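You operate a simulated robot arm through the tools that you are given. There is no shell and no other tool. Be economical: measure what you need, move in short steps, check, and stop when the job is done.

Carry out the task below with a simulated two-armed robot. There is one attempt and no reset: what you move stays moved.

TASK
Slide the sign to SHUT, switch off till and banding machine, shut the white door.

The check looks at the end state, three seconds after you hand in, the way a careful person would. Anything else that was tipped, shoved, dropped, spilled or broken makes it a failure.

THE ROBOT
Two 7-joint arms with two-finger grippers on one trunk, on a base that drives. Base frame: it is fixed to the floor where the robot stands at the start and does not move with it; the origin is under the middle of the robot, x ahead of it, y to its left, z up. Lengths are in cm, angles in degrees, forces in N, time in s.
The left shoulder is at the start at [3.3, 17.4, 127.8], the right one opposite. With the tool pointing down near the work surface each hand reaches from about 10 to 68 cm from the robot's upright axis, wherever it stands, measured 20 degrees to its own side. Places, roughly: banding machine [120, -20, 100]; banding switch [130, -20, 100]; sliding cover [50, -10, 110]; till [50, -20, 100]; till switch [60, -20, 100]; white door [60, -60, 50]. Payload 2.94 kg a hand.
The TCP of each hand is the grasp point between the finger pads, 3 cm short of the fingertips. In the tool frame z runs along the fingers and y along their closing line. Largest opening 13.8 cm; the body of the gripper starts 10.9 cm behind the TCP.
Orientation is that of the tool frame in the base frame, as a unit quaternion [w, x, y, z]. With the fingers straight down and closing along the base's y, the tool's x points along the base's -x, its y along +y and its z along -z.

THE INTERFACE
- The arms move only by the tool apply_moves. It takes "left_steps", "right_steps" or both (then of equal length, played together; a hand with none holds still); each is text: rows parted by semicolons, each of 6 numbers parted by spaces: the shift along the base's x, y, z in cm, then the turn, a rotation vector about the base's x, y, z in degrees. In form: x y z rx ry rz; .... A call has 1 to 10 rows; each row is the pose to reach, as a shift and turn from the pose commanded when the call began. "left_jaw" and "right_jaw" are, for a hand that has rows, the opening in per cent of the stroke, from 0 (shut) to 100 (fully open), set as the call begins (left out, the last holds). Rows are played at 5 a second. More than 5 cm and 8.6 degrees between two rows, or a gripper value outside its range, and nothing of the call is played. Where a pose cannot be reached the arm comes as near as it can. A force on the tool above 40 N (or 10 N above the force at the start of the call, whichever is more), or a blocked arm, ends the call early, and 0.2 s more pass. Each finger halts on what it meets, pressing with about 35 N; the grip force reading is that of the motor and also rises with nothing between the fingers. The clock runs only during rows and for 0.2 s after the last one: add rows that repeat a pose to give the fingers time. The reply holds the time, the measured pose of the TCP, the force on the tool along the base axes, the opening and the grip force, in the units named above and with some noise, with the torque about the TCP (base axes, N m) and any sound that the robot's microphone picked up.
- Cameras (640 x 400 px; columns grow to the right, rows downward): "scene" is now at [5.4, -4, 175.4]; the picture's right is [-0.59, -0.80, -0.00], its down [-0.63, 0.47, -0.62] and it looks along [0.50, -0.37, -0.78] (base axes); focal length 289 px, centre (320, 200). "left" rides on the left gripper at [7.1, -1.9, -14.6] in its tool frame; the picture's right is [0.26, 0.96, 0.00], its down [-0.85, 0.23, -0.48] and it looks along [-0.46, 0.13, 0.88] (tool axes); focal length 280 px, centre (320, 200). "right" rides on the right gripper at [7.1, 1.9, -14.6] in its tool frame; the picture's right is [-0.26, 0.96, 0.00], its down [-0.85, -0.23, -0.48] and it looks along [-0.46, -0.12, 0.88] (tool axes); focal length 280 px, centre (320, 200).
- snapshot(camera): a new picture of that camera. No time passes.
- lift_body(by): slides the trunk up (or, below 0, down) by that many cm; the arms and the scene camera ride with it, the base frame stays. It gives what a move gives, with no picture.
- drive_base(legs): drives the robot by 1 to 6 legs, each [ahead, turn to the left] in cm and degrees, along the robot's own axes; the way and the turn of a leg run together, so that a leg with both is an arc; at most 150 cm and 180 degrees a leg. The arms and the cameras ride along, it lands a little off, and it stops where it bumps. It gives what a move gives.
- turn_head(pan, tilt): turns the head with the scene camera to pan (to the left, within 120 degrees either way) and tilt (down, from -29 to 69), counted from straight ahead of the robot. It gives what a move gives.
- point_at(camera, pixels): for up to 12 pixels [column, row] of the newest picture of that camera ("zoom" is the newest enlarged one), the place [x, y, z] in the base frame of the surface seen there, good to about 0.2 cm, but the place of the scene camera against the robot may be out by one fixed shift of up to 2.5 cm in any direction. No time passes.
- close_up(camera, box): a new picture of the part [left, top, right, bottom] of that camera's present view, enlarged. No time passes.
- finish_job(): hands the job in; it is judged then, once.

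Work in short steps. Measure before you move; look again where a grasp or a placing could have gone wrong, and mend it. You have 80 turns and 70 pictures in all, those below and enlarged ones among them. Open the grippers and draw the arms clear of the work before you hand the job in, unless the task says otherwise; then end with one line.

The tools are called after ">>>" as name(argument=value, ...) on one line, values as JSON. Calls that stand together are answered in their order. apply_moves: Moves the arms, as the interface text tells. Its arguments: {"type":"object","properties":{"left_steps":{"type":"string"},"left_jaw":{"type":"number"},"right_steps":{"type":"string"},"right_jaw":{"type":"number"}},"required":[]} The other tools are called the same way: lift_body (by) slides the trunk up or down; drive_base (legs) drives the base; turn_head (pan, tilt) turns the head that bears the scene camera; snapshot (camera) takes a picture; point_at (camera, pixels) gives the place of the surface under pixels of a picture; close_up (camera, box) takes an enlarged picture of a part of a camera's view; finish_job () hands the job in.

At the start:

```text
time: 0.0
left_ee_pos: [62.3, -5.51, 137.16]
left_tcp_rot: [0.0, 0.0, 1.0, 0.0]
left_contact_force: [-0.1, -0.6, 0.4]
left_moment: [0.01, -0.04, 0.01]
left_grip_width: 13.81
left_grip_force: 0.1
right_ee_pos: [40.42, -56.7, 133.93]
right_tcp_rot: [0.0, 0.0, 1.0, 0.0]
right_contact_force: [0.1, -0.1, -0.3]
right_moment: [-0.01, -0.02, -0.01]
right_grip_width: 13.8
right_grip_force: 0.1
trunk travel left (down, up): [-45.0, 28.4]
robot x, y, heading: [0.11, 0.08, 0.0]
head pan, tilt: [-36.4, 51.6]
```

scene: 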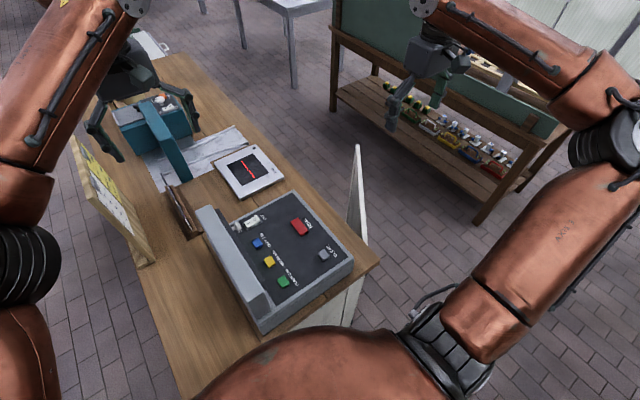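
right: 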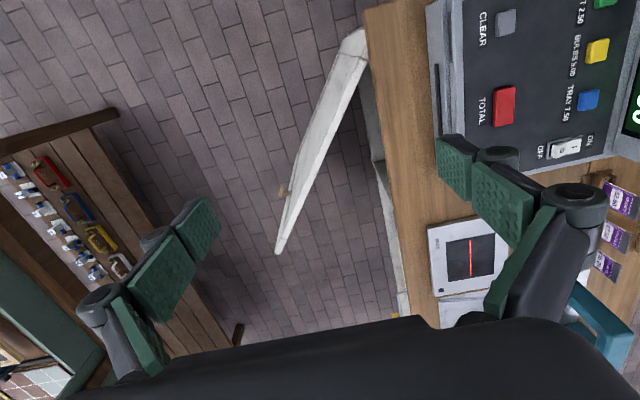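
left: 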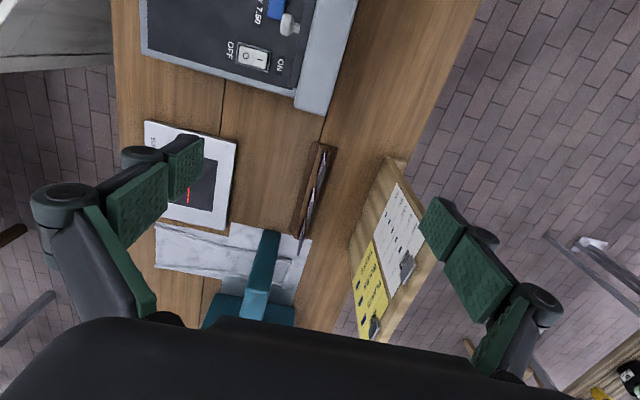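

I see the till at (280,250), the sign board at (110,210), the teal banding machine at (155,130) and the open white door at (357,195). I'll take enlarged views of them before moving.

>>> close_up(camera="scene", box=[60, 60, 220, 160])

>>> close_up(camera="left", box=[200, 0, 456, 160])

>>> close_up(camera="left", box=[200, 180, 456, 340])

```text
4.00 times, centred on (140, 110) of scene
```

zoom: 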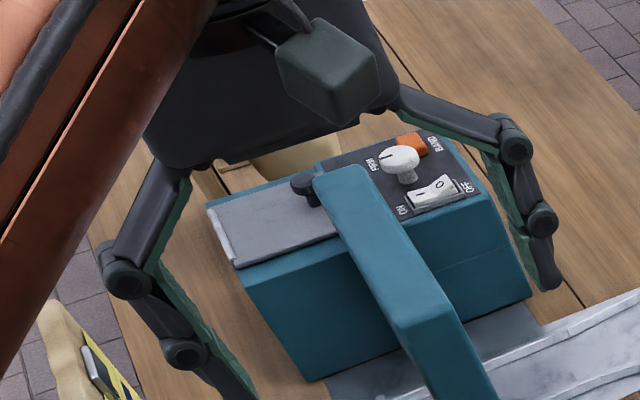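

```text
2.50 times, centred on (328, 80) of left
```

zoom: 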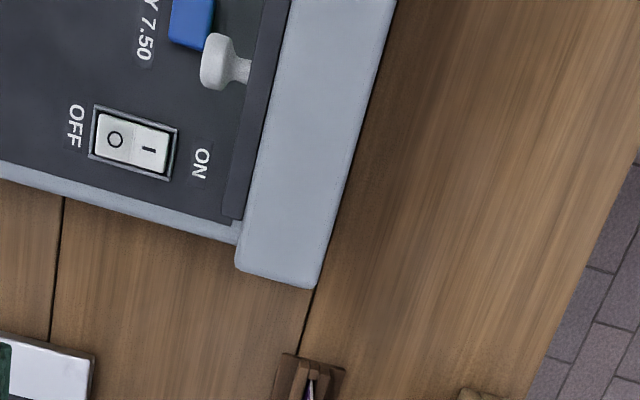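

```text
2.50 times, centred on (328, 260) of left
```

zoom: 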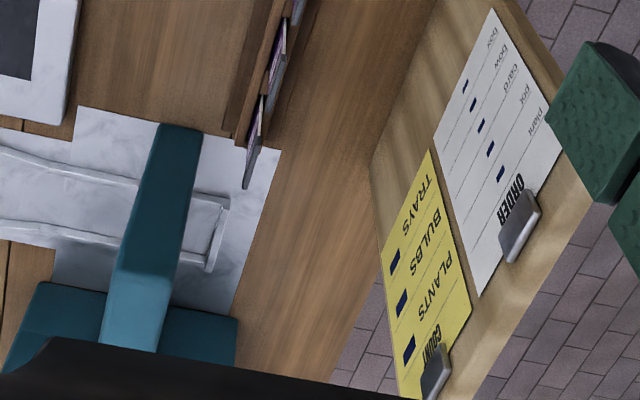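

The board on the left is an order sheet. The sliding sign is probably on the till near the white knob at (237,227), so I'll enlarge the till and the door.

>>> close_up(camera="scene", box=[190, 190, 366, 300])

>>> close_up(camera="right", box=[400, 0, 640, 150])

>>> turn_head(pan=-10, tilt=50)

>>> snapshot(camera="scene")

```text
3.64 times, centred on (278, 245) of scene
```

zoom: 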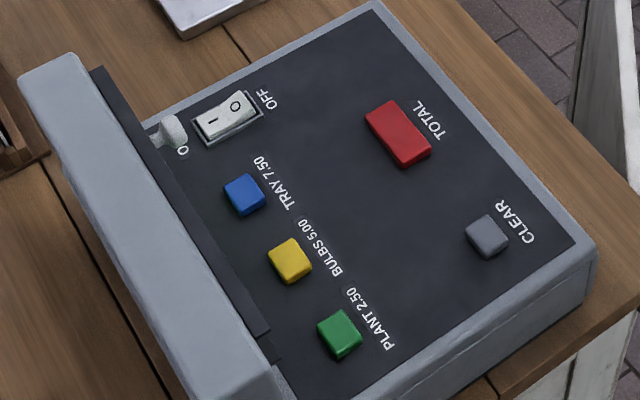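

```text
2.67 times, centred on (520, 75) of right
```

zoom: 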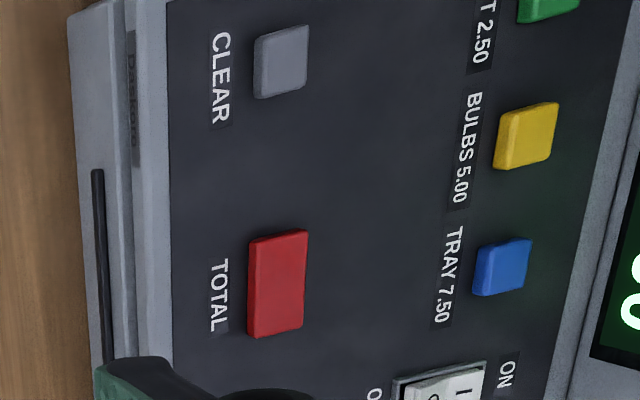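

```text
time: 0.9
left_ee_pos: [62.23, -5.45, 137.12]
left_tcp_rot: [0.001, 0.0, 1.0, 0.0]
left_contact_force: [-0.2, 0.5, 0.3]
left_moment: [0.03, 0.0, 0.0]
left_grip_width: 13.84
left_grip_force: 0.1
right_ee_pos: [40.46, -56.81, 134.08]
right_tcp_rot: [0.0, 0.0, 1.0, 0.0]
right_contact_force: [-1.0, 0.4, -0.2]
right_moment: [-0.01, 0.01, 0.0]
right_grip_width: 13.77
right_grip_force: 0.0
trunk travel left (down, up): [-45.0, 28.4]
robot x, y, heading: [-0.09, 0.2, 0.2]
head pan, tilt: [-10.0, 50.0]
```

```text
61 pictures are left
```

scene: 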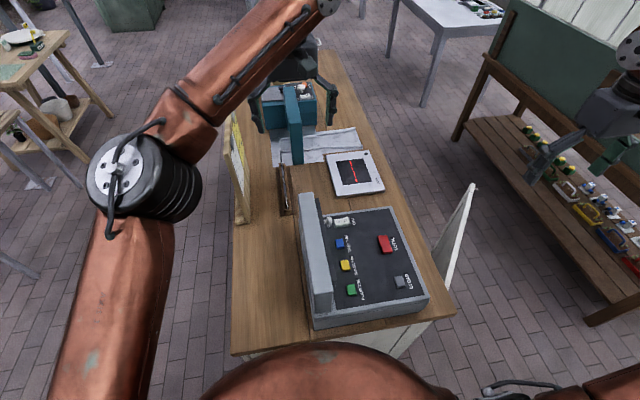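

The till's display faces -y with a white knob on its face, and I need to read it from that side. I'll get key coordinates from the scene picture and tilt the right hand to look toward +y.

>>> point_at(camera="scene", pixels=[[328, 221], [341, 222], [306, 196], [326, 300], [385, 242], [340, 243], [473, 187], [452, 262], [304, 88], [295, 120], [283, 185], [243, 200]])

>>> apply_moves(right_steps="0 0 0 8 0 0; 0 0 0 16 0 0; 0 0 0 24 0 0; 0 0 0 32 0 0; 0 0 0 40 0 0")

>>> snapshot(camera="right")

```text
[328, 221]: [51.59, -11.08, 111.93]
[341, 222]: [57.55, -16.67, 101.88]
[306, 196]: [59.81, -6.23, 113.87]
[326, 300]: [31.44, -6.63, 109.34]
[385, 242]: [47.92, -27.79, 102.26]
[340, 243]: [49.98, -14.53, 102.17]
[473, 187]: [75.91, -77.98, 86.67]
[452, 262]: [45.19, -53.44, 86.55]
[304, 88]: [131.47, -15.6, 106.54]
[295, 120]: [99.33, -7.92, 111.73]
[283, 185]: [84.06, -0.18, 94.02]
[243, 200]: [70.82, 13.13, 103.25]
```

```text
time: 2.1
left_ee_pos: [62.39, -5.41, 137.09]
left_tcp_rot: [-0.002, 0.0, 1.0, 0.001]
left_contact_force: [-0.6, 0.2, 1.1]
left_moment: [0.01, 0.01, 0.0]
left_grip_width: 13.8
left_grip_force: 0.0
right_ee_pos: [40.43, -56.85, 134.0]
right_tcp_rot: [-0.001, 0.0, 0.939, 0.343]
right_contact_force: [0.2, -0.5, -0.1]
right_moment: [0.04, 0.01, 0.03]
right_grip_width: 13.82
right_grip_force: 0.1
trunk travel left (down, up): [-45.0, 28.4]
robot x, y, heading: [0.05, 0.11, 0.2]
head pan, tilt: [-10.0, 50.0]
```

```text
60 pictures are left
```

right: 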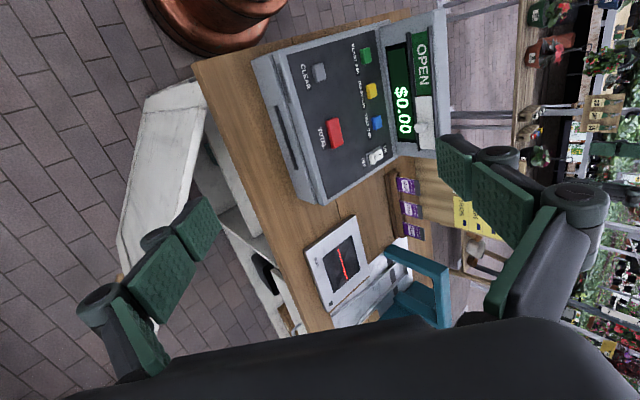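

The "OPEN" text sits above the display, next to a sliding plate near the knob at (425,125). I'll enlarge it.

>>> close_up(camera="right", box=[360, 10, 472, 170])

>>> close_up(camera="right", box=[360, 20, 456, 80])

>>> close_up(camera="right", box=[360, 85, 472, 155])

>>> point_at(camera="zoom", pixels=[[320, 200], [400, 200], [440, 250], [100, 350]])

```text
2.50 times, centred on (416, 90) of right
```

zoom: 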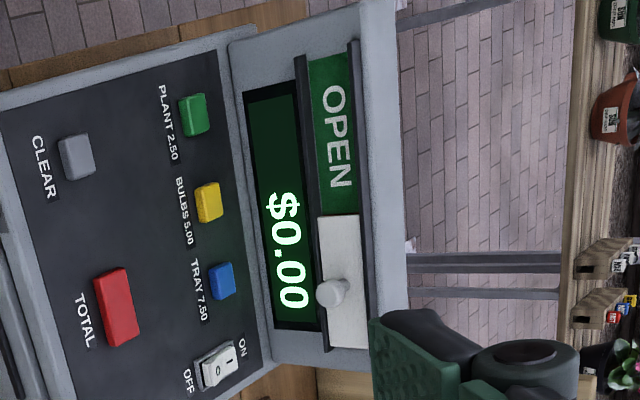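

```text
6.67 times, centred on (408, 50) of right
```

zoom: 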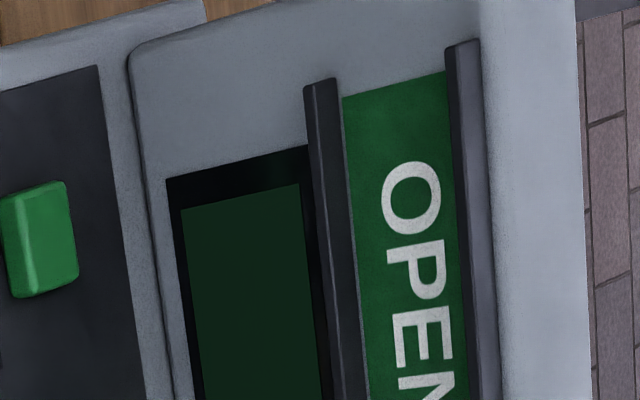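

```text
5.71 times, centred on (416, 120) of right
```

zoom: 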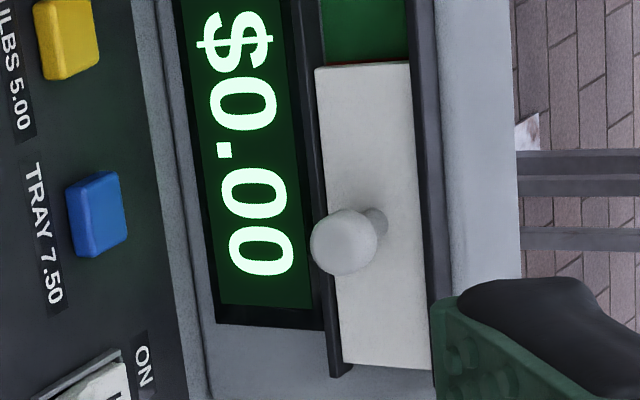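

```text
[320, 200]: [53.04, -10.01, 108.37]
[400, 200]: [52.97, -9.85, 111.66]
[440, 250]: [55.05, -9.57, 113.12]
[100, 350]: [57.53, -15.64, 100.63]
```

The white cover hides a red area. Sliding its knob toward -x covers OPEN and should uncover SHUT. I'll measure with the hand camera, which has no fixed offset.

>>> point_at(camera="zoom", pixels=[[345, 240], [375, 222], [320, 75], [405, 70], [350, 360], [425, 360], [335, 370], [365, 50]])

>>> point_at(camera="right", pixels=[[379, 155], [374, 156], [407, 42], [414, 33], [335, 133], [405, 24], [370, 170], [320, 200], [150, 250], [165, 95], [205, 95], [402, 272]])

>>> close_up(camera="right", box=[340, 135, 404, 175])

>>> point_at(camera="zoom", pixels=[[320, 200], [340, 200], [360, 200], [380, 200], [400, 200], [420, 200], [300, 200]])

```text
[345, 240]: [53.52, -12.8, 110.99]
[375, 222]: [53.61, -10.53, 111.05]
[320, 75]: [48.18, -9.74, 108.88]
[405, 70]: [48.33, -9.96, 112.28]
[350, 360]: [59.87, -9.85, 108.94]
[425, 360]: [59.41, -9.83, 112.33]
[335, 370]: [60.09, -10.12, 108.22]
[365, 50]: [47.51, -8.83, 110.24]
```

```text
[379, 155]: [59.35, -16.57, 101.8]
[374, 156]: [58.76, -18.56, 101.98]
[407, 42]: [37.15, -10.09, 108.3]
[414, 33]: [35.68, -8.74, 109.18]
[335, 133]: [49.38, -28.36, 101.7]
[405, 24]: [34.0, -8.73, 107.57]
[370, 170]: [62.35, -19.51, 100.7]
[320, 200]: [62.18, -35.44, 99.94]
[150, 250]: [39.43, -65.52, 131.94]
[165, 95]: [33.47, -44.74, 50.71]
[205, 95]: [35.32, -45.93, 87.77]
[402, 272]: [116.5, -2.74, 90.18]
```

```text
10.00 times, centred on (372, 155) of right
```

zoom: 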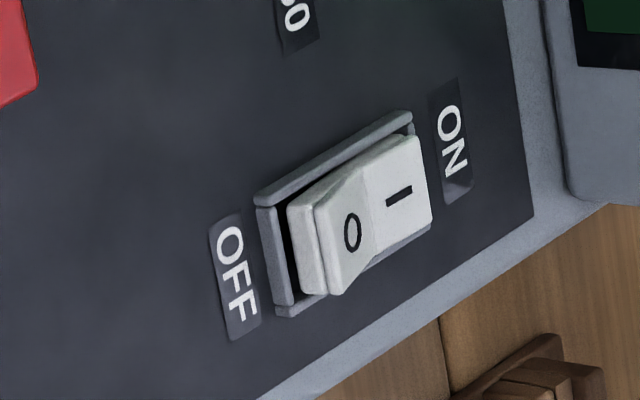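

```text
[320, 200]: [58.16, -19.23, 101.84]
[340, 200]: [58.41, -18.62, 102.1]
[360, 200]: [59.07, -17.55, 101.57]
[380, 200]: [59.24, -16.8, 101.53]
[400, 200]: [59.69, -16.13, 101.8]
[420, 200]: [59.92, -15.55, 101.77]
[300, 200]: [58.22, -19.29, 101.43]
```

The till switch's O half is raised, at about (58.7,-18.8,102). First I'll pull the left arm out of the way and set the right hand upright again with its jaws shut.

>>> apply_moves(left_steps="-3 3 0 0 0 0; -6 6 0 0 0 0; -9 9 0 0 0 0; -12 12 0 0 0 0; -15 15 0 0 0 0; -18 18 0 0 0 0; -21 21 0 0 0 0; -24 24 0 0 0 0; -27 27 0 0 0 0; -30 30 0 0 0 0", right_steps="0 0 0 -8 0 0; 0 0 0 -16 0 0; 0 0 0 -24 0 0; 0 0 0 -32 0 0; 0 0 0 -40 0 0; 3 3 0 -40 0 0; 6 6 0 -40 0 0; 9 9 0 -40 0 0; 12 12 0 -40 0 0; 15 15 0 -40 0 0", right_jaw=0)

```text
time: 4.3
left_ee_pos: [32.46, 24.91, 136.98]
left_tcp_rot: [-0.001, 0.0, 1.0, 0.0]
left_contact_force: [-0.3, -0.3, 0.3]
left_moment: [0.01, 0.04, -0.01]
left_grip_width: 13.79
left_grip_force: 0.1
right_ee_pos: [55.81, -41.44, 134.03]
right_tcp_rot: [0.0, 0.0, 1.0, 0.0]
right_contact_force: [0.6, -0.5, -0.1]
right_moment: [-0.03, 0.01, 0.0]
right_grip_width: 0.0
right_grip_force: 28.1
trunk travel left (down, up): [-45.0, 28.4]
robot x, y, heading: [0.1, 0.11, -0.1]
head pan, tilt: [-10.0, 50.0]
```

The right hand is shut and upright at (55.8,-41.4,134). I'll move it above the O half and descend to about 4 cm above.

>>> apply_moves(right_steps="0.5 4 0 0 0 0; 1 8.5 0 0 0 0; 1.5 13 0 0 0 0; 2 17.5 0 0 0 0; 3 22.2 0 0 0 0; 3 22.2 -5 0 0 0; 3 22.2 -10 0 0 0; 3 22.2 -15 0 0 0; 3 22.2 -20 0 0 0; 3 22.2 -25 0 0 0")

>>> snapshot(camera="right")

>>> snapshot(camera="scene")

```text
time: 6.5
left_ee_pos: [32.5, 24.68, 136.86]
left_tcp_rot: [0.0, 0.0, 1.0, 0.001]
left_contact_force: [-0.7, -0.6, -0.3]
left_moment: [0.01, 0.0, 0.02]
left_grip_width: 13.79
left_grip_force: 0.0
right_ee_pos: [52.66, -24.6, 111.15]
right_tcp_rot: [0.002, -0.001, 1.0, 0.003]
right_contact_force: [0.2, -0.5, 0.1]
right_moment: [0.02, -0.01, -0.03]
right_grip_width: 0.0
right_grip_force: 28.3
right hand out of reach, approached as far as the arm can: row 3, 4, 5, 6, 7, 8, 9, 10
trunk travel left (down, up): [-45.0, 28.4]
robot x, y, heading: [-0.22, -0.03, 0.3]
head pan, tilt: [-10.0, 50.0]
```

```text
55 pictures are left
```

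right: 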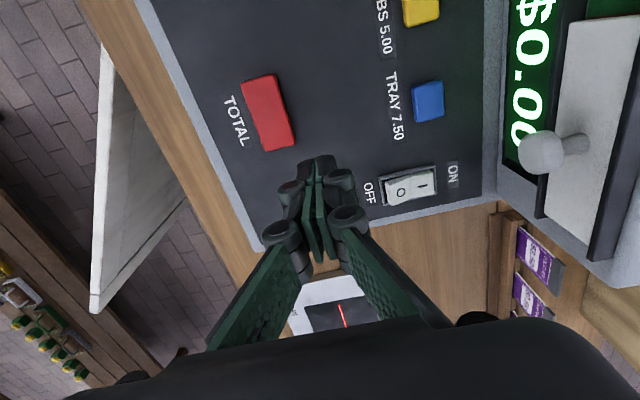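

```text
54 pictures are left
```

scene: 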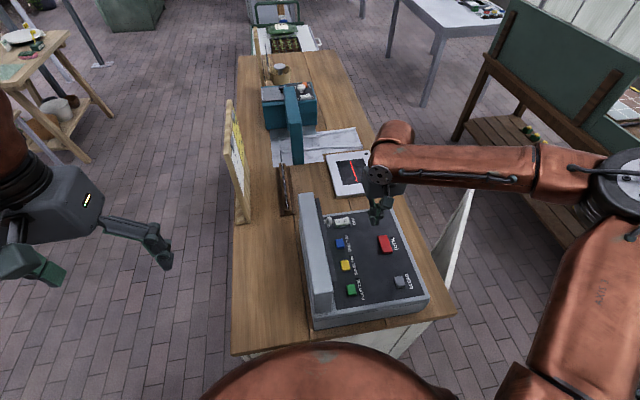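

The right arm can't reach further inward, so a turn to the left will put the target more to its own side. I'll raise the hand first so nothing is swept, then turn.

>>> apply_moves(right_steps="0 0 -20 0 0 0")

>>> apply_moves(right_steps="0 -2 4.5 0 0 0; 0 -4 9 0 0 0; 0 -6 13.5 0 0 0; 0 -10 16 0 0 0; 0 -14 18 0 0 0; 0 -18 20 0 0 0; 0 -18 20 0 0 0")

```text
refused: row 1 steps farther than a row can; nothing moved
```

```text
time: 8.1
left_ee_pos: [32.5, 24.8, 136.79]
left_tcp_rot: [0.0, 0.0, 1.0, 0.0]
left_contact_force: [0.0, -0.5, 0.0]
left_moment: [-0.01, -0.01, 0.02]
left_grip_width: 13.79
left_grip_force: 0.0
right_ee_pos: [52.63, -42.62, 131.45]
right_tcp_rot: [0.0, 0.0, 1.0, 0.0]
right_contact_force: [0.8, 0.3, -0.2]
right_moment: [-0.02, 0.01, 0.02]
right_grip_width: 0.03
right_grip_force: 29.0
trunk travel left (down, up): [-45.0, 28.4]
robot x, y, heading: [-0.06, -0.05, 0.1]
head pan, tilt: [-10.0, 50.0]
```

The hand is up at z 131 and clear (a mistaken down-call was refused and nothing moved). Now I'll turn the base 22° left.

>>> drive_base(legs=[[0, 22]])

```text
time: 9.7
left_ee_pos: [20.59, 35.22, 136.85]
left_tcp_rot: [0.001, -0.192, 0.981, -0.001]
left_contact_force: [-0.2, 1.3, -0.3]
left_moment: [-0.04, -0.01, -0.03]
left_grip_width: 13.8
left_grip_force: 0.2
right_ee_pos: [64.86, -19.69, 131.32]
right_tcp_rot: [0.001, -0.192, 0.981, 0.001]
right_contact_force: [0.4, -0.7, -0.2]
right_moment: [-0.03, 0.01, -0.03]
right_grip_width: 0.0
right_grip_force: 28.8
trunk travel left (down, up): [-45.0, 28.4]
robot x, y, heading: [0.19, 0.39, 22.2]
head pan, tilt: [-10.0, 50.0]
```

The hand is now at (64.9,-19.7,131). I'll square the tool, move over the O half and descend to z 108.

>>> apply_moves(right_steps="-2 0.2 0 0 0 -7.4; -4 0.4 0 0 0 -14.8; -6 0.6 0 0 0 -22.2; -6 0.6 -5 0 0 -22.2; -6 0.6 -10 0 0 -22.2; -6 0.6 -15 0 0 -22.2; -6 0.6 -19 0 0 -22.2; -6 0.6 -23 0 0 -22.2; -6 0.6 -23 0 0 -22.2")

>>> snapshot(camera="right")

```text
time: 11.7
left_ee_pos: [20.6, 35.08, 136.89]
left_tcp_rot: [0.0, -0.193, 0.981, 0.0]
left_contact_force: [-0.1, -0.7, -0.7]
left_moment: [-0.02, -0.02, 0.0]
left_grip_width: 13.78
left_grip_force: 0.0
right_ee_pos: [58.66, -18.87, 108.43]
right_tcp_rot: [-0.001, 0.0, 1.0, 0.001]
right_contact_force: [0.4, -0.4, -1.1]
right_moment: [0.04, -0.01, -0.03]
right_grip_width: 0.0
right_grip_force: 28.3
trunk travel left (down, up): [-45.0, 28.4]
robot x, y, heading: [0.14, 0.05, 22.3]
head pan, tilt: [-10.0, 50.0]
```

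```text
53 pictures are left
```

right: 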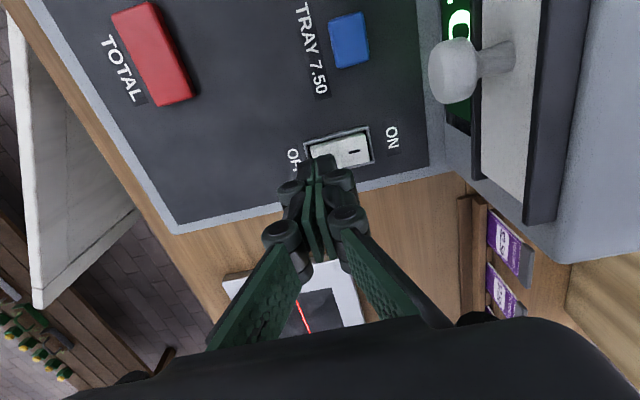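

The tips are above the O half by the numbers, at z≈105.4. I'll press down gradually, watching force and sound.

>>> apply_moves(right_steps="0 0 -2 0 0 0; 0 0 -3 0 0 0; 0 0 -3.5 0 0 0; 0 0 -3.9 0 0 0; 0 0 -4.2 0 0 0; 0 0 -4.5 0 0 0; 0 0 -4.5 0 0 0")

```text
time: 13.3
left_ee_pos: [20.53, 35.13, 136.89]
left_tcp_rot: [-0.001, -0.192, 0.981, 0.0]
left_contact_force: [-0.8, 0.4, -0.4]
left_moment: [-0.01, 0.03, -0.01]
left_grip_width: 13.79
left_grip_force: 0.1
right_ee_pos: [58.77, -19.09, 103.91]
right_tcp_rot: [0.002, -0.001, 1.0, -0.001]
right_contact_force: [-0.4, -5.9, 17.4]
right_moment: [-0.01, -0.05, 0.0]
right_grip_width: 0.0
right_grip_force: 28.1
trunk travel left (down, up): [-45.0, 28.4]
robot x, y, heading: [-0.15, 0.07, 22.3]
head pan, tilt: [-10.0, 50.0]
```

The contact force is 17 N with the tips at z≈100.9. I'll lift and look.

>>> apply_moves(right_steps="0 0 3 0 0 0; 0 -3 6 0 0 0; 0 -7 8 0 0 0; 0 -7 8 0 0 0")

>>> close_up(camera="right", box=[300, 80, 460, 180])

```text
time: 14.3
left_ee_pos: [20.73, 35.23, 136.81]
left_tcp_rot: [-0.001, -0.193, 0.981, -0.001]
left_contact_force: [0.2, 0.1, 0.0]
left_moment: [-0.01, 0.0, -0.03]
left_grip_width: 13.79
left_grip_force: 0.1
right_ee_pos: [58.91, -25.72, 111.84]
right_tcp_rot: [0.001, 0.0, 1.0, -0.001]
right_contact_force: [-0.4, 0.1, 0.8]
right_moment: [-0.02, -0.03, 0.02]
right_grip_width: 0.0
right_grip_force: 28.4
trunk travel left (down, up): [-45.0, 28.4]
robot x, y, heading: [0.14, 0.15, 22.1]
head pan, tilt: [-10.0, 50.0]
```

```text
4.00 times, centred on (380, 130) of right
```

zoom: 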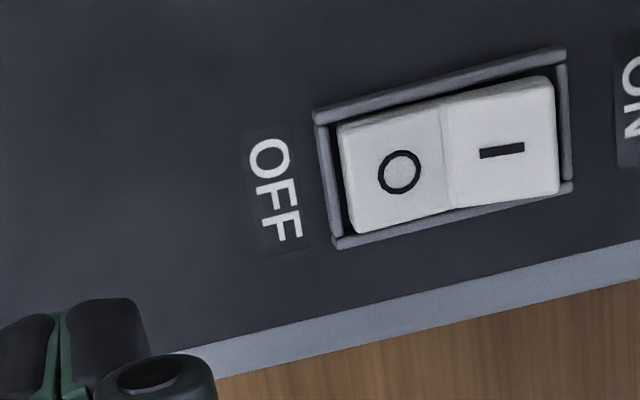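

The O end now looks sunk and the I end raised. I'll check whether the till display went dark, and measure the rocker heights.

>>> point_at(camera="zoom", pixels=[[360, 180], [390, 140], [430, 170], [470, 170], [500, 130], [540, 170], [600, 200]])

>>> snapshot(camera="right")

```text
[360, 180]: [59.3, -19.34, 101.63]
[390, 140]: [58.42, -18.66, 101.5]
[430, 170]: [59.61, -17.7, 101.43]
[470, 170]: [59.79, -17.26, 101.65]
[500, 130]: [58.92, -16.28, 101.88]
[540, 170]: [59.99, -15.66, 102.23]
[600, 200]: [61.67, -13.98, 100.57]
```

```text
51 pictures are left
```

right: 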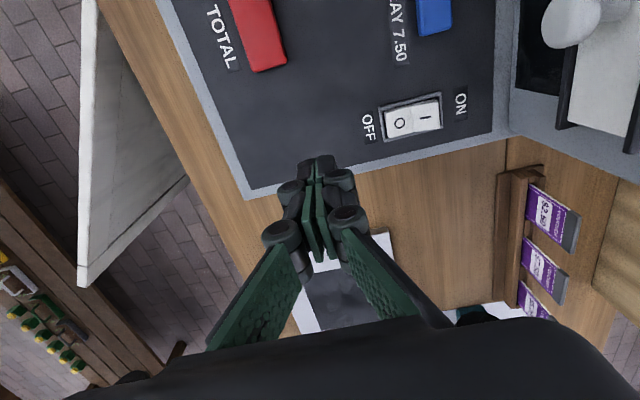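

The display and scanner are dark, so the till is off. For the knob I'll yaw the tool 90° so it is slim in y next to the hood, and the camera will then look at the hood.

>>> apply_moves(right_steps="0 0 0.5 0 0 8.5; 0 0 1 0 0 17; 0 0 1.5 0 0 25.5; 0 0 2 0 0 34; 0 0 2.5 0 0 42.5; 0 0 3 0 0 51; 0 0 3 0 0 59.5; 0 0 3 0 0 68; 0 0 3 0 0 76.5; 0 0 3 0 0 85")

>>> snapshot(camera="right")

```text
time: 16.5
left_ee_pos: [20.61, 35.05, 136.94]
left_tcp_rot: [0.0, -0.193, 0.981, 0.0]
left_contact_force: [0.4, -0.6, 0.2]
left_moment: [-0.01, -0.04, 0.03]
left_grip_width: 13.82
left_grip_force: 0.1
right_ee_pos: [58.86, -25.94, 114.96]
right_tcp_rot: [0.0, -0.677, 0.736, 0.001]
right_contact_force: [-0.4, -0.5, 0.5]
right_moment: [-0.02, 0.0, -0.03]
right_grip_width: 0.0
right_grip_force: 28.4
trunk travel left (down, up): [-45.0, 28.4]
robot x, y, heading: [0.27, -0.04, 22.2]
head pan, tilt: [-10.0, 50.0]
```

```text
50 pictures are left
```

right: 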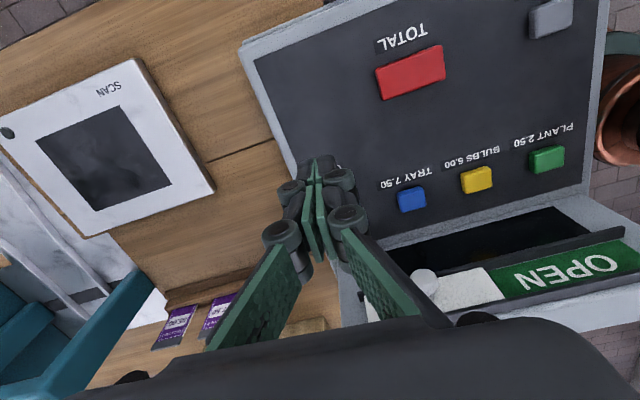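

Next I'll bring the shut fingers beside the knob on its +x side at (58.5,-12.3,112).

>>> apply_moves(right_steps="0 4 0 0 0 5; 0 8 0 0 0 5; 0 11 0 0 0 5; 0 13.6 -0.5 0 0 5; 0 13.6 -3 0 0 5; 0 13.6 -3 0 0 5")

>>> snapshot(camera="right")

>>> turn_head(pan=-45, tilt=45)

>>> snapshot(camera="scene")

```text
time: 17.9
left_ee_pos: [20.75, 35.24, 136.87]
left_tcp_rot: [0.001, -0.193, 0.981, 0.0]
left_contact_force: [0.5, -0.8, 0.9]
left_moment: [0.0, -0.02, 0.02]
left_grip_width: 13.81
left_grip_force: 0.0
right_ee_pos: [58.89, -12.33, 111.87]
right_tcp_rot: [0.0, 0.708, -0.707, -0.001]
right_contact_force: [-0.5, 0.2, 0.4]
right_moment: [-0.04, -0.01, 0.02]
right_grip_width: 0.01
right_grip_force: 28.2
trunk travel left (down, up): [-45.0, 28.4]
robot x, y, heading: [-0.05, 0.09, 22.0]
head pan, tilt: [-10.0, 50.0]
```

```text
49 pictures are left
```

right: 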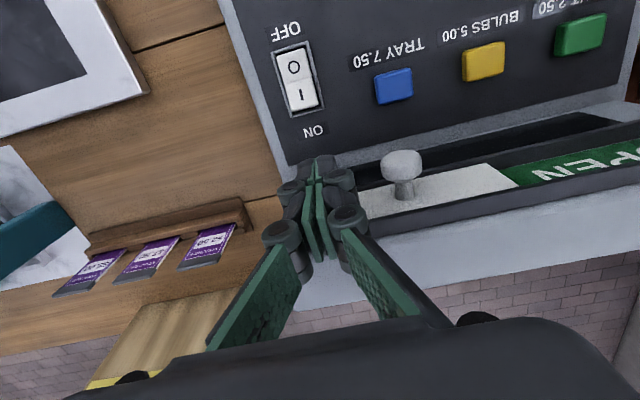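

```text
time: 18.9
left_ee_pos: [20.64, 35.21, 136.8]
left_tcp_rot: [0.001, -0.193, 0.981, 0.001]
left_contact_force: [0.0, -0.3, 0.0]
left_moment: [-0.02, -0.04, -0.03]
left_grip_width: 13.81
left_grip_force: 0.0
right_ee_pos: [58.9, -12.35, 111.87]
right_tcp_rot: [0.0, -0.707, 0.707, 0.0]
right_contact_force: [-0.2, -0.5, 0.9]
right_moment: [-0.01, 0.02, 0.01]
right_grip_width: 0.0
right_grip_force: 27.8
trunk travel left (down, up): [-45.0, 28.4]
robot x, y, heading: [-0.22, -0.19, 22.2]
head pan, tilt: [-45.0, 45.0]
```

```text
48 pictures are left
```

scene: 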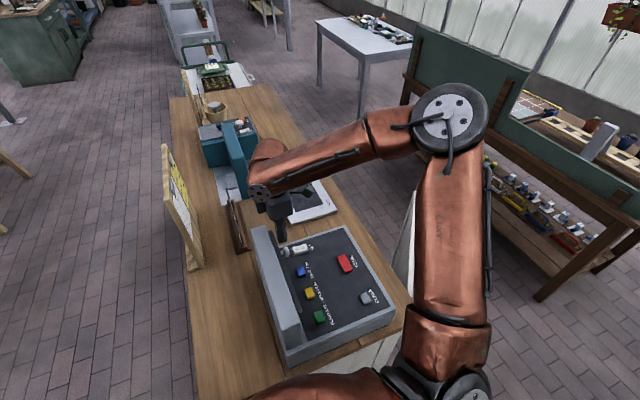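

The fingers are beside the knob, just to its +x side, at the correct depth. I'll push toward -x.

>>> apply_moves(right_steps="-2 0 0 0 0 0; -4 0 0 0 0 0; -6 0 0 0 0 0; -8 0 0 0 0 0; -10 0 0 0 0 0; -11.5 0 0 0 0 0; -13 0 0 0 0 0; -13 0 0 0 0 0")

>>> snapshot(camera="right")

```text
time: 20.7
left_ee_pos: [20.8, 35.05, 136.89]
left_tcp_rot: [0.001, -0.193, 0.981, 0.0]
left_contact_force: [-0.8, 0.7, -0.3]
left_moment: [0.03, 0.03, -0.03]
left_grip_width: 13.79
left_grip_force: 0.1
right_ee_pos: [45.84, -12.42, 111.86]
right_tcp_rot: [0.0, 0.707, -0.707, 0.001]
right_contact_force: [-0.7, 1.2, 0.5]
right_moment: [-0.02, -0.03, -0.01]
right_grip_width: 0.0
right_grip_force: 28.5
trunk travel left (down, up): [-45.0, 28.4]
robot x, y, heading: [-0.02, -0.1, 22.2]
head pan, tilt: [-45.0, 45.0]
```

```text
47 pictures are left
```

right: 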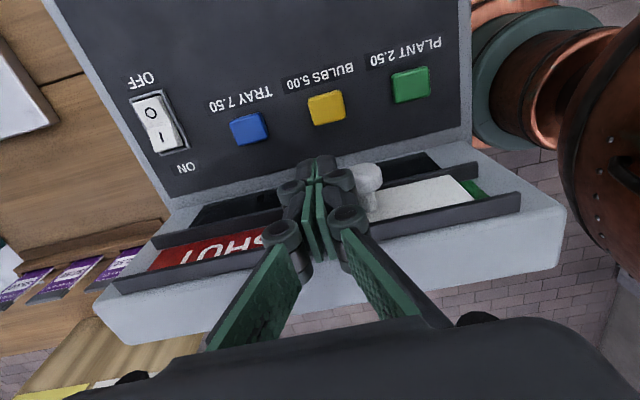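

SHUT is showing and a strip of green is left at (470,190). I'll push the rest in small steps, watching the force.

>>> apply_moves(right_steps="-0.5 0 0 0 0 0; -1 0 0 0 0 0; -1.4 0 0 0 0 0; -1.4 0 0 0 0 0")

>>> close_up(camera="right", box=[340, 140, 580, 290])

```text
time: 21.7
left_ee_pos: [20.6, 35.18, 136.93]
left_tcp_rot: [0.0, -0.192, 0.981, 0.0]
left_contact_force: [-0.5, -0.4, -0.2]
left_moment: [-0.01, 0.0, 0.01]
left_grip_width: 13.78
left_grip_force: 0.2
right_ee_pos: [44.36, -12.48, 111.87]
right_tcp_rot: [-0.001, -0.707, 0.707, 0.0]
right_contact_force: [-0.5, -1.0, 0.3]
right_moment: [0.03, -0.01, -0.01]
right_grip_width: 0.02
right_grip_force: 28.3
trunk travel left (down, up): [-45.0, 28.4]
robot x, y, heading: [-0.15, -0.25, 22.2]
head pan, tilt: [-45.0, 45.0]
```

```text
2.67 times, centred on (460, 215) of right
```

zoom: 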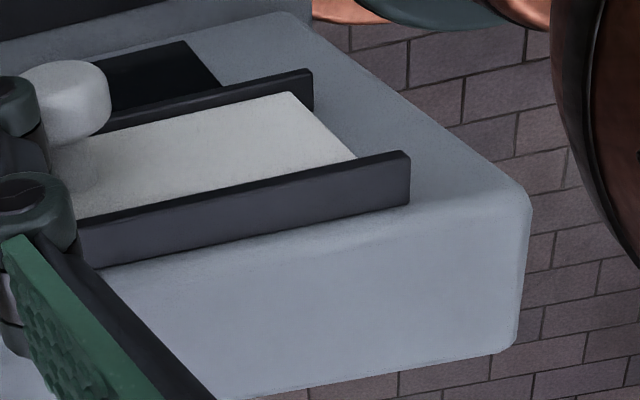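

The green is fully covered. I'll measure the plate end against the rail end.

>>> point_at(camera="zoom", pixels=[[285, 100], [335, 150], [310, 85], [408, 170], [90, 90]])

>>> close_up(camera="right", box=[60, 180, 380, 380])

```text
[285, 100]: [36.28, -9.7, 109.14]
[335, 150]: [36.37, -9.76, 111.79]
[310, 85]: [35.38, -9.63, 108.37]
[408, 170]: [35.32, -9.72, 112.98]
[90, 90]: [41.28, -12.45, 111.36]
```

```text
2.00 times, centred on (220, 280) of right
```

zoom: 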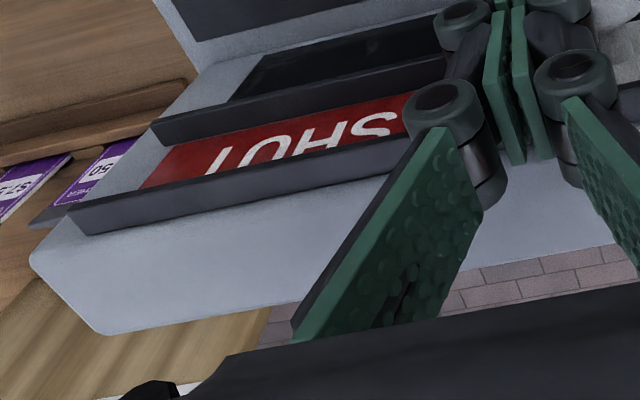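

The plate end is at 36.3 and the rail end at 35.4. I'll push another 0.6 cm gently to reach the end stop.

>>> apply_moves(right_steps="-0.3 0 0 0 0 0; -0.6 0 0 0 0 0; -0.6 0 0 0 0 0")

>>> close_up(camera="right", box=[340, 140, 580, 290])

>>> point_at(camera="zoom", pixels=[[285, 100], [320, 130], [340, 150], [310, 85]])

```text
time: 22.5
left_ee_pos: [20.84, 35.21, 136.87]
left_tcp_rot: [-0.001, -0.193, 0.981, 0.0]
left_contact_force: [0.4, -0.4, 0.4]
left_moment: [0.01, -0.03, 0.0]
left_grip_width: 13.8
left_grip_force: 0.1
right_ee_pos: [44.29, -12.48, 111.86]
right_tcp_rot: [-0.002, 0.707, -0.707, 0.0]
right_contact_force: [20.8, -1.6, 7.1]
right_moment: [-0.04, -0.12, 0.01]
right_grip_width: 0.0
right_grip_force: 28.1
trunk travel left (down, up): [-45.0, 28.4]
robot x, y, heading: [-0.02, 0.29, 22.1]
head pan, tilt: [-45.0, 45.0]
```

```text
2.67 times, centred on (460, 215) of right
```

zoom: 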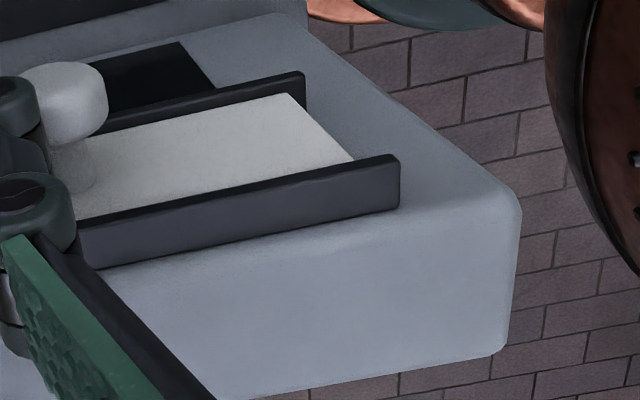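

```text
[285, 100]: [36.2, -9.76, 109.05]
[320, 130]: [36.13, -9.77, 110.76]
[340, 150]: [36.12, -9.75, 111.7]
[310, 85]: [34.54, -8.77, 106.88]
```

It is at the end stop, with 21 N resisting and no movement. I'll back the fingers off the knob, lift and withdraw, and turn the yaw back.

>>> apply_moves(right_steps="2.5 0 0 0 0 0; 2.5 0 4 0 0 0; 2.5 -2 8 0 0 -8; 2.5 -5 11 0 0 -16; 2.5 -9 14 0 0 -24; 2.5 -13 17 0 0 -32; 2.5 -17 18 0 0 -40; 2.5 -21 18 0 0 -48; 2.5 -25 18 0 0 -56; 2.5 -29 18 0 0 -64")

>>> turn_head(pan=-65, tilt=40)

>>> snapshot(camera="scene")

>>> snapshot(camera="right")

```text
time: 24.7
left_ee_pos: [20.84, 35.23, 136.91]
left_tcp_rot: [0.0, -0.193, 0.981, 0.0]
left_contact_force: [0.4, 0.7, 0.4]
left_moment: [-0.03, 0.03, -0.01]
left_grip_width: 13.8
left_grip_force: 0.0
right_ee_pos: [47.07, -40.98, 129.64]
right_tcp_rot: [0.009, -0.228, 0.974, 0.002]
right_contact_force: [2.2, -1.9, -7.1]
right_moment: [0.19, 0.3, 0.0]
right_grip_width: 0.01
right_grip_force: 28.5
right hand out of reach, approached as far as the arm can: row 10
trunk travel left (down, up): [-45.0, 28.4]
robot x, y, heading: [-0.07, 0.15, 22.3]
head pan, tilt: [-45.0, 45.0]
```

```text
time: 25.5
left_ee_pos: [20.58, 35.21, 137.09]
left_tcp_rot: [0.0, -0.192, 0.981, 0.0]
left_contact_force: [-0.6, 0.2, -0.2]
left_moment: [-0.01, 0.0, 0.0]
left_grip_width: 13.81
left_grip_force: 0.0
right_ee_pos: [46.74, -40.78, 130.0]
right_tcp_rot: [0.018, -0.23, 0.973, 0.003]
right_contact_force: [-0.1, 0.2, 0.6]
right_moment: [-0.01, -0.07, -0.02]
right_grip_width: 0.0
right_grip_force: 27.9
trunk travel left (down, up): [-45.0, 28.4]
robot x, y, heading: [0.03, -0.21, 22.2]
head pan, tilt: [-65.0, 40.0]
```

```text
43 pictures are left
```

scene: 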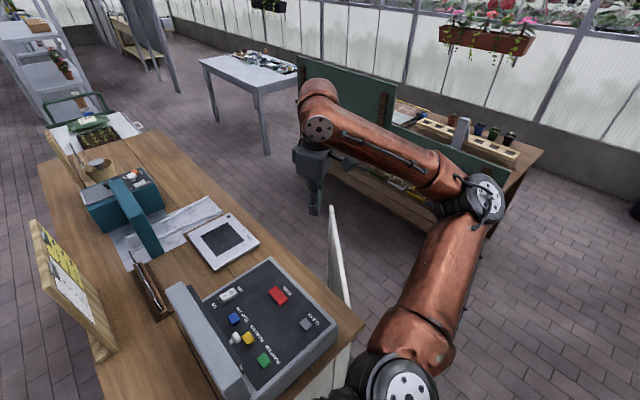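

```text
42 pictures are left
```

right: 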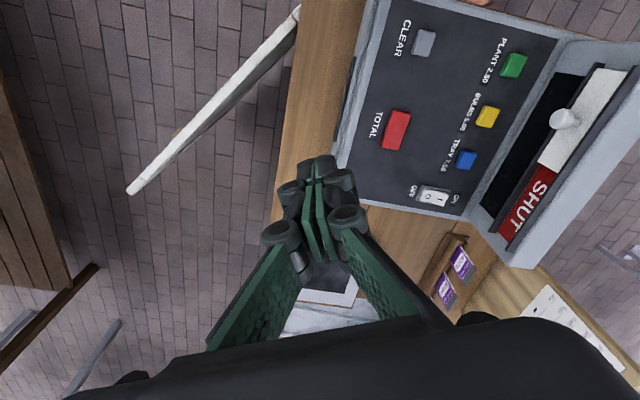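

SHUT shows clearly. Now I'll measure the door top edge and the free space beside it.

>>> point_at(camera="right", pixels=[[134, 190], [215, 105], [292, 20], [300, 60], [285, 150], [60, 290], [178, 132], [200, 60]])

>>> point_at(camera="scene", pixels=[[332, 210], [345, 300], [362, 325], [490, 240], [285, 335], [330, 270], [520, 190], [400, 180], [254, 145], [600, 300]])

```text
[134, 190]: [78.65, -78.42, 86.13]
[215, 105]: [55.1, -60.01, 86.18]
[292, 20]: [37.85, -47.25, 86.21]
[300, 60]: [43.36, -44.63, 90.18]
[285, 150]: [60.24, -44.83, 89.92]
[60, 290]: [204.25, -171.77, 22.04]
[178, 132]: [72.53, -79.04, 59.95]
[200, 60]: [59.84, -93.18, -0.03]
```

```text
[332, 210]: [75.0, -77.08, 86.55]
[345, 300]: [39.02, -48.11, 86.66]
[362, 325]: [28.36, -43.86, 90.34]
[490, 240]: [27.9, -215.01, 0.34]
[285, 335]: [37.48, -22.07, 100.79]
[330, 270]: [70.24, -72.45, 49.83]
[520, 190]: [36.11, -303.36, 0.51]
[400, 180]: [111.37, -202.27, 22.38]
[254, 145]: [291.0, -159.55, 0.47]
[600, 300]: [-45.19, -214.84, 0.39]
```

There is about a metre of free floor beyond the door. I'll drive round to the -y side: turn right, go ahead past the counter corner, then turn to heading 0.

>>> drive_base(legs=[[0, -120], [120, 0], [0, 98], [76, 0], [0, 90]])

>>> turn_head(pan=-10, tilt=45)

>>> snapshot(camera="scene")

```text
time: 48.3
left_ee_pos: [33.68, -84.71, 136.95]
left_tcp_rot: [0.0, 0.711, -0.703, 0.0]
left_contact_force: [0.4, 0.6, 0.4]
left_moment: [0.01, 0.0, 0.01]
left_grip_width: 13.82
left_grip_force: 0.0
right_ee_pos: [114.33, -88.53, 129.22]
right_tcp_rot: [-0.002, 0.734, -0.679, -0.002]
right_contact_force: [-0.1, 0.3, 0.9]
right_moment: [-0.01, -0.01, -0.01]
right_grip_width: 0.0
right_grip_force: 28.7
trunk travel left (down, up): [-45.0, 28.4]
robot x, y, heading: [59.18, -116.99, 90.9]
head pan, tilt: [-65.0, 40.0]
```

```text
time: 49.5
left_ee_pos: [33.85, -84.9, 136.83]
left_tcp_rot: [0.0, 0.711, -0.703, 0.0]
left_contact_force: [0.7, -0.8, -0.5]
left_moment: [0.01, 0.02, -0.01]
left_grip_width: 13.81
left_grip_force: 0.0
right_ee_pos: [114.34, -88.58, 129.14]
right_tcp_rot: [-0.001, 0.734, -0.679, -0.002]
right_contact_force: [-0.2, 0.7, -0.5]
right_moment: [-0.03, 0.03, -0.04]
right_grip_width: 0.0
right_grip_force: 27.8
trunk travel left (down, up): [-45.0, 28.4]
robot x, y, heading: [59.27, -116.89, 90.9]
head pan, tilt: [-10.0, 45.0]
```

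```text
41 pictures are left
```

scene: 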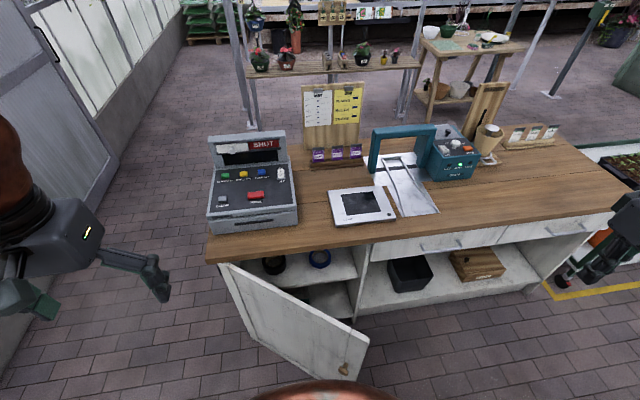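

The till shows SHUT and the door swings at (300,320) with its knob at (345,368). I'll lower the trunk 15 cm and bring the right hand to in front of the door.

>>> lift_body(by=-15)

>>> apply_moves(right_steps="-4.5 0 0 0 0 4; -9 0 -2 0 0 4; -13.5 0 -4 0 0 4; -18 0 -6 0 0 4; -22.5 0 -8 0 0 4; -27 0 -10 0 0 4; -31 0 -13 0 0 4; -35 0 -16 0 0 4; -39 0 -18 0 0 4; -43 0 -20 0 0 4")

>>> snapshot(camera="right")

```text
time: 51.3
left_ee_pos: [33.74, -84.99, 121.98]
left_tcp_rot: [0.0, 0.711, -0.703, 0.0]
left_contact_force: [-0.3, -0.3, 0.5]
left_moment: [0.03, 0.02, -0.01]
left_grip_width: 13.79
left_grip_force: 0.1
right_ee_pos: [114.3, -86.59, 112.8]
right_tcp_rot: [0.015, 0.734, -0.679, 0.015]
right_contact_force: [-0.6, -0.1, 0.4]
right_moment: [0.03, -0.02, 0.0]
right_grip_width: 0.01
right_grip_force: 27.9
trunk travel left (down, up): [-30.0, 43.4]
robot x, y, heading: [59.06, -116.78, 90.8]
head pan, tilt: [-10.0, 45.0]
```

```text
time: 53.5
left_ee_pos: [33.76, -84.79, 121.76]
left_tcp_rot: [0.001, 0.711, -0.703, 0.001]
left_contact_force: [-0.8, -0.3, 0.5]
left_moment: [0.01, 0.0, 0.0]
left_grip_width: 13.79
left_grip_force: 0.1
right_ee_pos: [79.22, -81.96, 101.14]
right_tcp_rot: [0.016, 0.758, -0.652, 0.015]
right_contact_force: [-0.6, -0.2, -0.2]
right_moment: [-0.03, 0.0, -0.02]
right_grip_width: 0.0
right_grip_force: 28.3
right hand out of reach, approached as far as the arm can: row 5, 6, 7, 8, 9, 10
trunk travel left (down, up): [-30.0, 43.4]
robot x, y, heading: [59.4, -116.71, 90.8]
head pan, tilt: [-10.0, 45.0]
```

```text
40 pictures are left
```

right: 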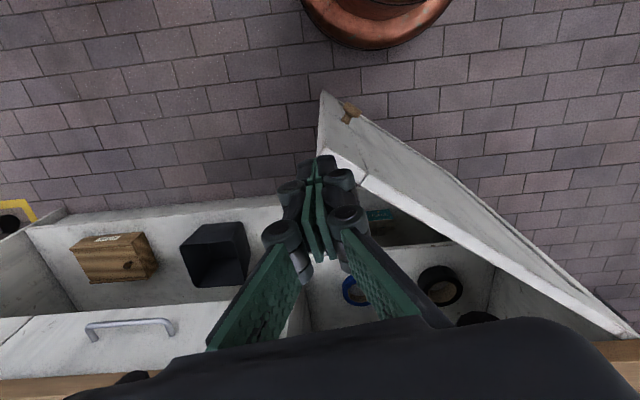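

The arm is limited inward, so I'll turn the base 25° left. The tips at z 98 stay above the door top at 86. The door target is then well on the right-hand side.

>>> drive_base(legs=[[0, 28]])

```text
time: 55.2
left_ee_pos: [21.72, -100.21, 121.85]
left_tcp_rot: [0.0, 0.86, -0.511, 0.0]
left_contact_force: [-0.4, -0.2, -0.5]
left_moment: [0.03, -0.03, 0.01]
left_grip_width: 13.77
left_grip_force: 0.0
right_ee_pos: [60.67, -76.54, 101.23]
right_tcp_rot: [0.012, 0.892, -0.451, 0.019]
right_contact_force: [-0.3, -0.6, 0.0]
right_moment: [0.03, -0.03, 0.0]
right_grip_width: 0.01
right_grip_force: 28.1
trunk travel left (down, up): [-30.0, 43.4]
robot x, y, heading: [59.26, -116.85, 118.4]
head pan, tilt: [-10.0, 45.0]
```

Now I'll move the hand in front of the door at about (71,-86) while squaring the yaw, then lower it to z 78.

>>> apply_moves(right_steps="2 -2 0 0 0 -7; 4 -4 0 0 0 -14; 6 -6 0 0 0 -21; 8 -8 0 0 0 -28; 10 -10 0 0 0 -36; 10 -10 -4.5 0 0 -36; 10 -10 -9 0 0 -36; 10 -10 -14 0 0 -36; 10 -10 -19 0 0 -36; 10 -10 -23 0 0 -36")

>>> snapshot(camera="right")

>>> turn_head(pan=-40, tilt=55)

>>> snapshot(camera="scene")

```text
time: 57.5
left_ee_pos: [21.6, -100.31, 121.84]
left_tcp_rot: [-0.001, 0.86, -0.511, 0.0]
left_contact_force: [-0.6, 0.4, -0.1]
left_moment: [0.01, -0.05, -0.02]
left_grip_width: 13.76
left_grip_force: 0.1
right_ee_pos: [62.72, -72.16, 94.27]
right_tcp_rot: [0.017, 0.709, -0.704, 0.017]
right_contact_force: [0.2, 0.2, -0.4]
right_moment: [0.02, -0.04, -0.04]
right_grip_width: 0.0
right_grip_force: 28.6
right hand out of reach, approached as far as the arm can: row 1, 2, 3, 4, 5, 6, 7, 8, 9, 10
trunk travel left (down, up): [-30.0, 43.4]
robot x, y, heading: [59.12, -116.76, 118.6]
head pan, tilt: [-10.0, 45.0]
```

```text
39 pictures are left
```

right: 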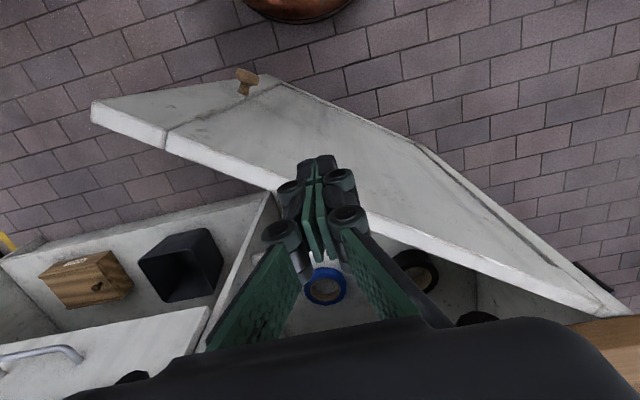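

```text
time: 58.4
left_ee_pos: [21.62, -100.23, 121.93]
left_tcp_rot: [0.0, 0.86, -0.511, 0.0]
left_contact_force: [-0.4, -0.1, 0.1]
left_moment: [0.0, -0.04, -0.01]
left_grip_width: 13.81
left_grip_force: 0.0
right_ee_pos: [62.75, -71.84, 94.31]
right_tcp_rot: [0.018, 0.709, -0.705, 0.018]
right_contact_force: [-1.2, -0.2, 0.3]
right_moment: [0.01, -0.01, 0.04]
right_grip_width: 0.0
right_grip_force: 28.9
trunk travel left (down, up): [-30.0, 43.4]
robot x, y, heading: [58.91, -117.2, 118.6]
head pan, tilt: [-40.0, 55.0]
```

```text
38 pictures are left
```

scene: 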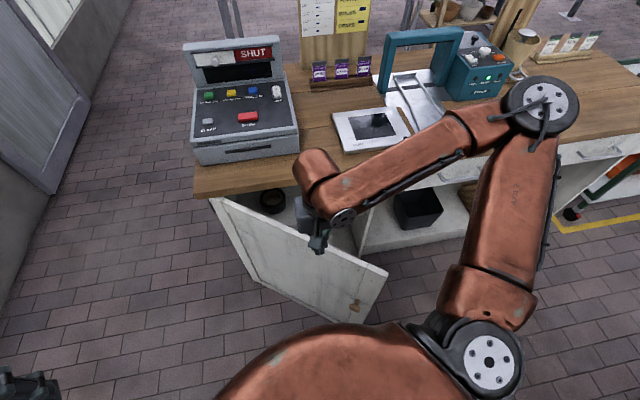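

The target was too close to the shoulder. I'll back the base up 22 cm, which carries the hand over the door top (tips at 91) to its front, then look.

>>> drive_base(legs=[[-22, 0]])

>>> apply_moves(right_steps="0 0 -4 0 0 0; 0 0 -8 0 0 0; 0 0 -12 0 0 0; 0 0 -16 0 0 0; 0 0 -16 0 0 0")

>>> snapshot(camera="right")

```text
time: 60.1
left_ee_pos: [32.23, -119.69, 121.91]
left_tcp_rot: [0.0, 0.86, -0.51, 0.0]
left_contact_force: [-0.2, -1.0, 0.4]
left_moment: [0.05, -0.01, 0.05]
left_grip_width: 13.84
left_grip_force: 0.1
right_ee_pos: [73.12, -91.18, 94.26]
right_tcp_rot: [0.019, 0.71, -0.704, 0.016]
right_contact_force: [-0.8, 0.1, 0.6]
right_moment: [0.06, 0.02, 0.0]
right_grip_width: 0.0
right_grip_force: 28.3
trunk travel left (down, up): [-30.0, 43.4]
robot x, y, heading: [69.48, -136.29, 118.8]
head pan, tilt: [-40.0, 55.0]
```

```text
time: 61.3
left_ee_pos: [32.11, -119.58, 121.87]
left_tcp_rot: [0.0, 0.861, -0.509, 0.0]
left_contact_force: [-0.1, 0.0, 0.3]
left_moment: [-0.01, 0.01, 0.02]
left_grip_width: 13.79
left_grip_force: 0.0
right_ee_pos: [73.38, -91.0, 78.23]
right_tcp_rot: [0.019, 0.711, -0.703, 0.016]
right_contact_force: [0.0, -0.2, 0.0]
right_moment: [-0.06, 0.02, -0.02]
right_grip_width: 0.0
right_grip_force: 27.8
right hand out of reach, approached as far as the arm can: row 1, 2
trunk travel left (down, up): [-30.0, 43.4]
robot x, y, heading: [69.71, -136.08, 119.0]
head pan, tilt: [-40.0, 55.0]
```

```text
37 pictures are left
```

right: 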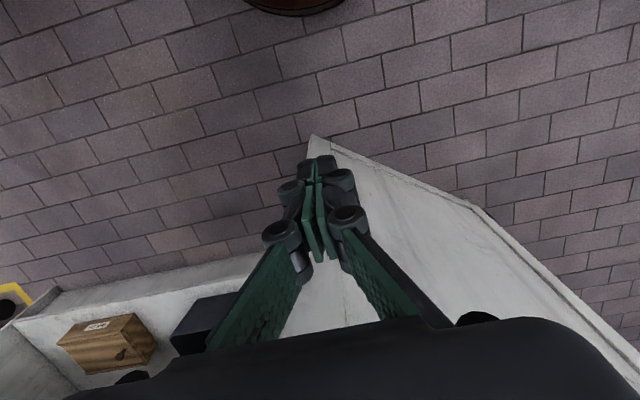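

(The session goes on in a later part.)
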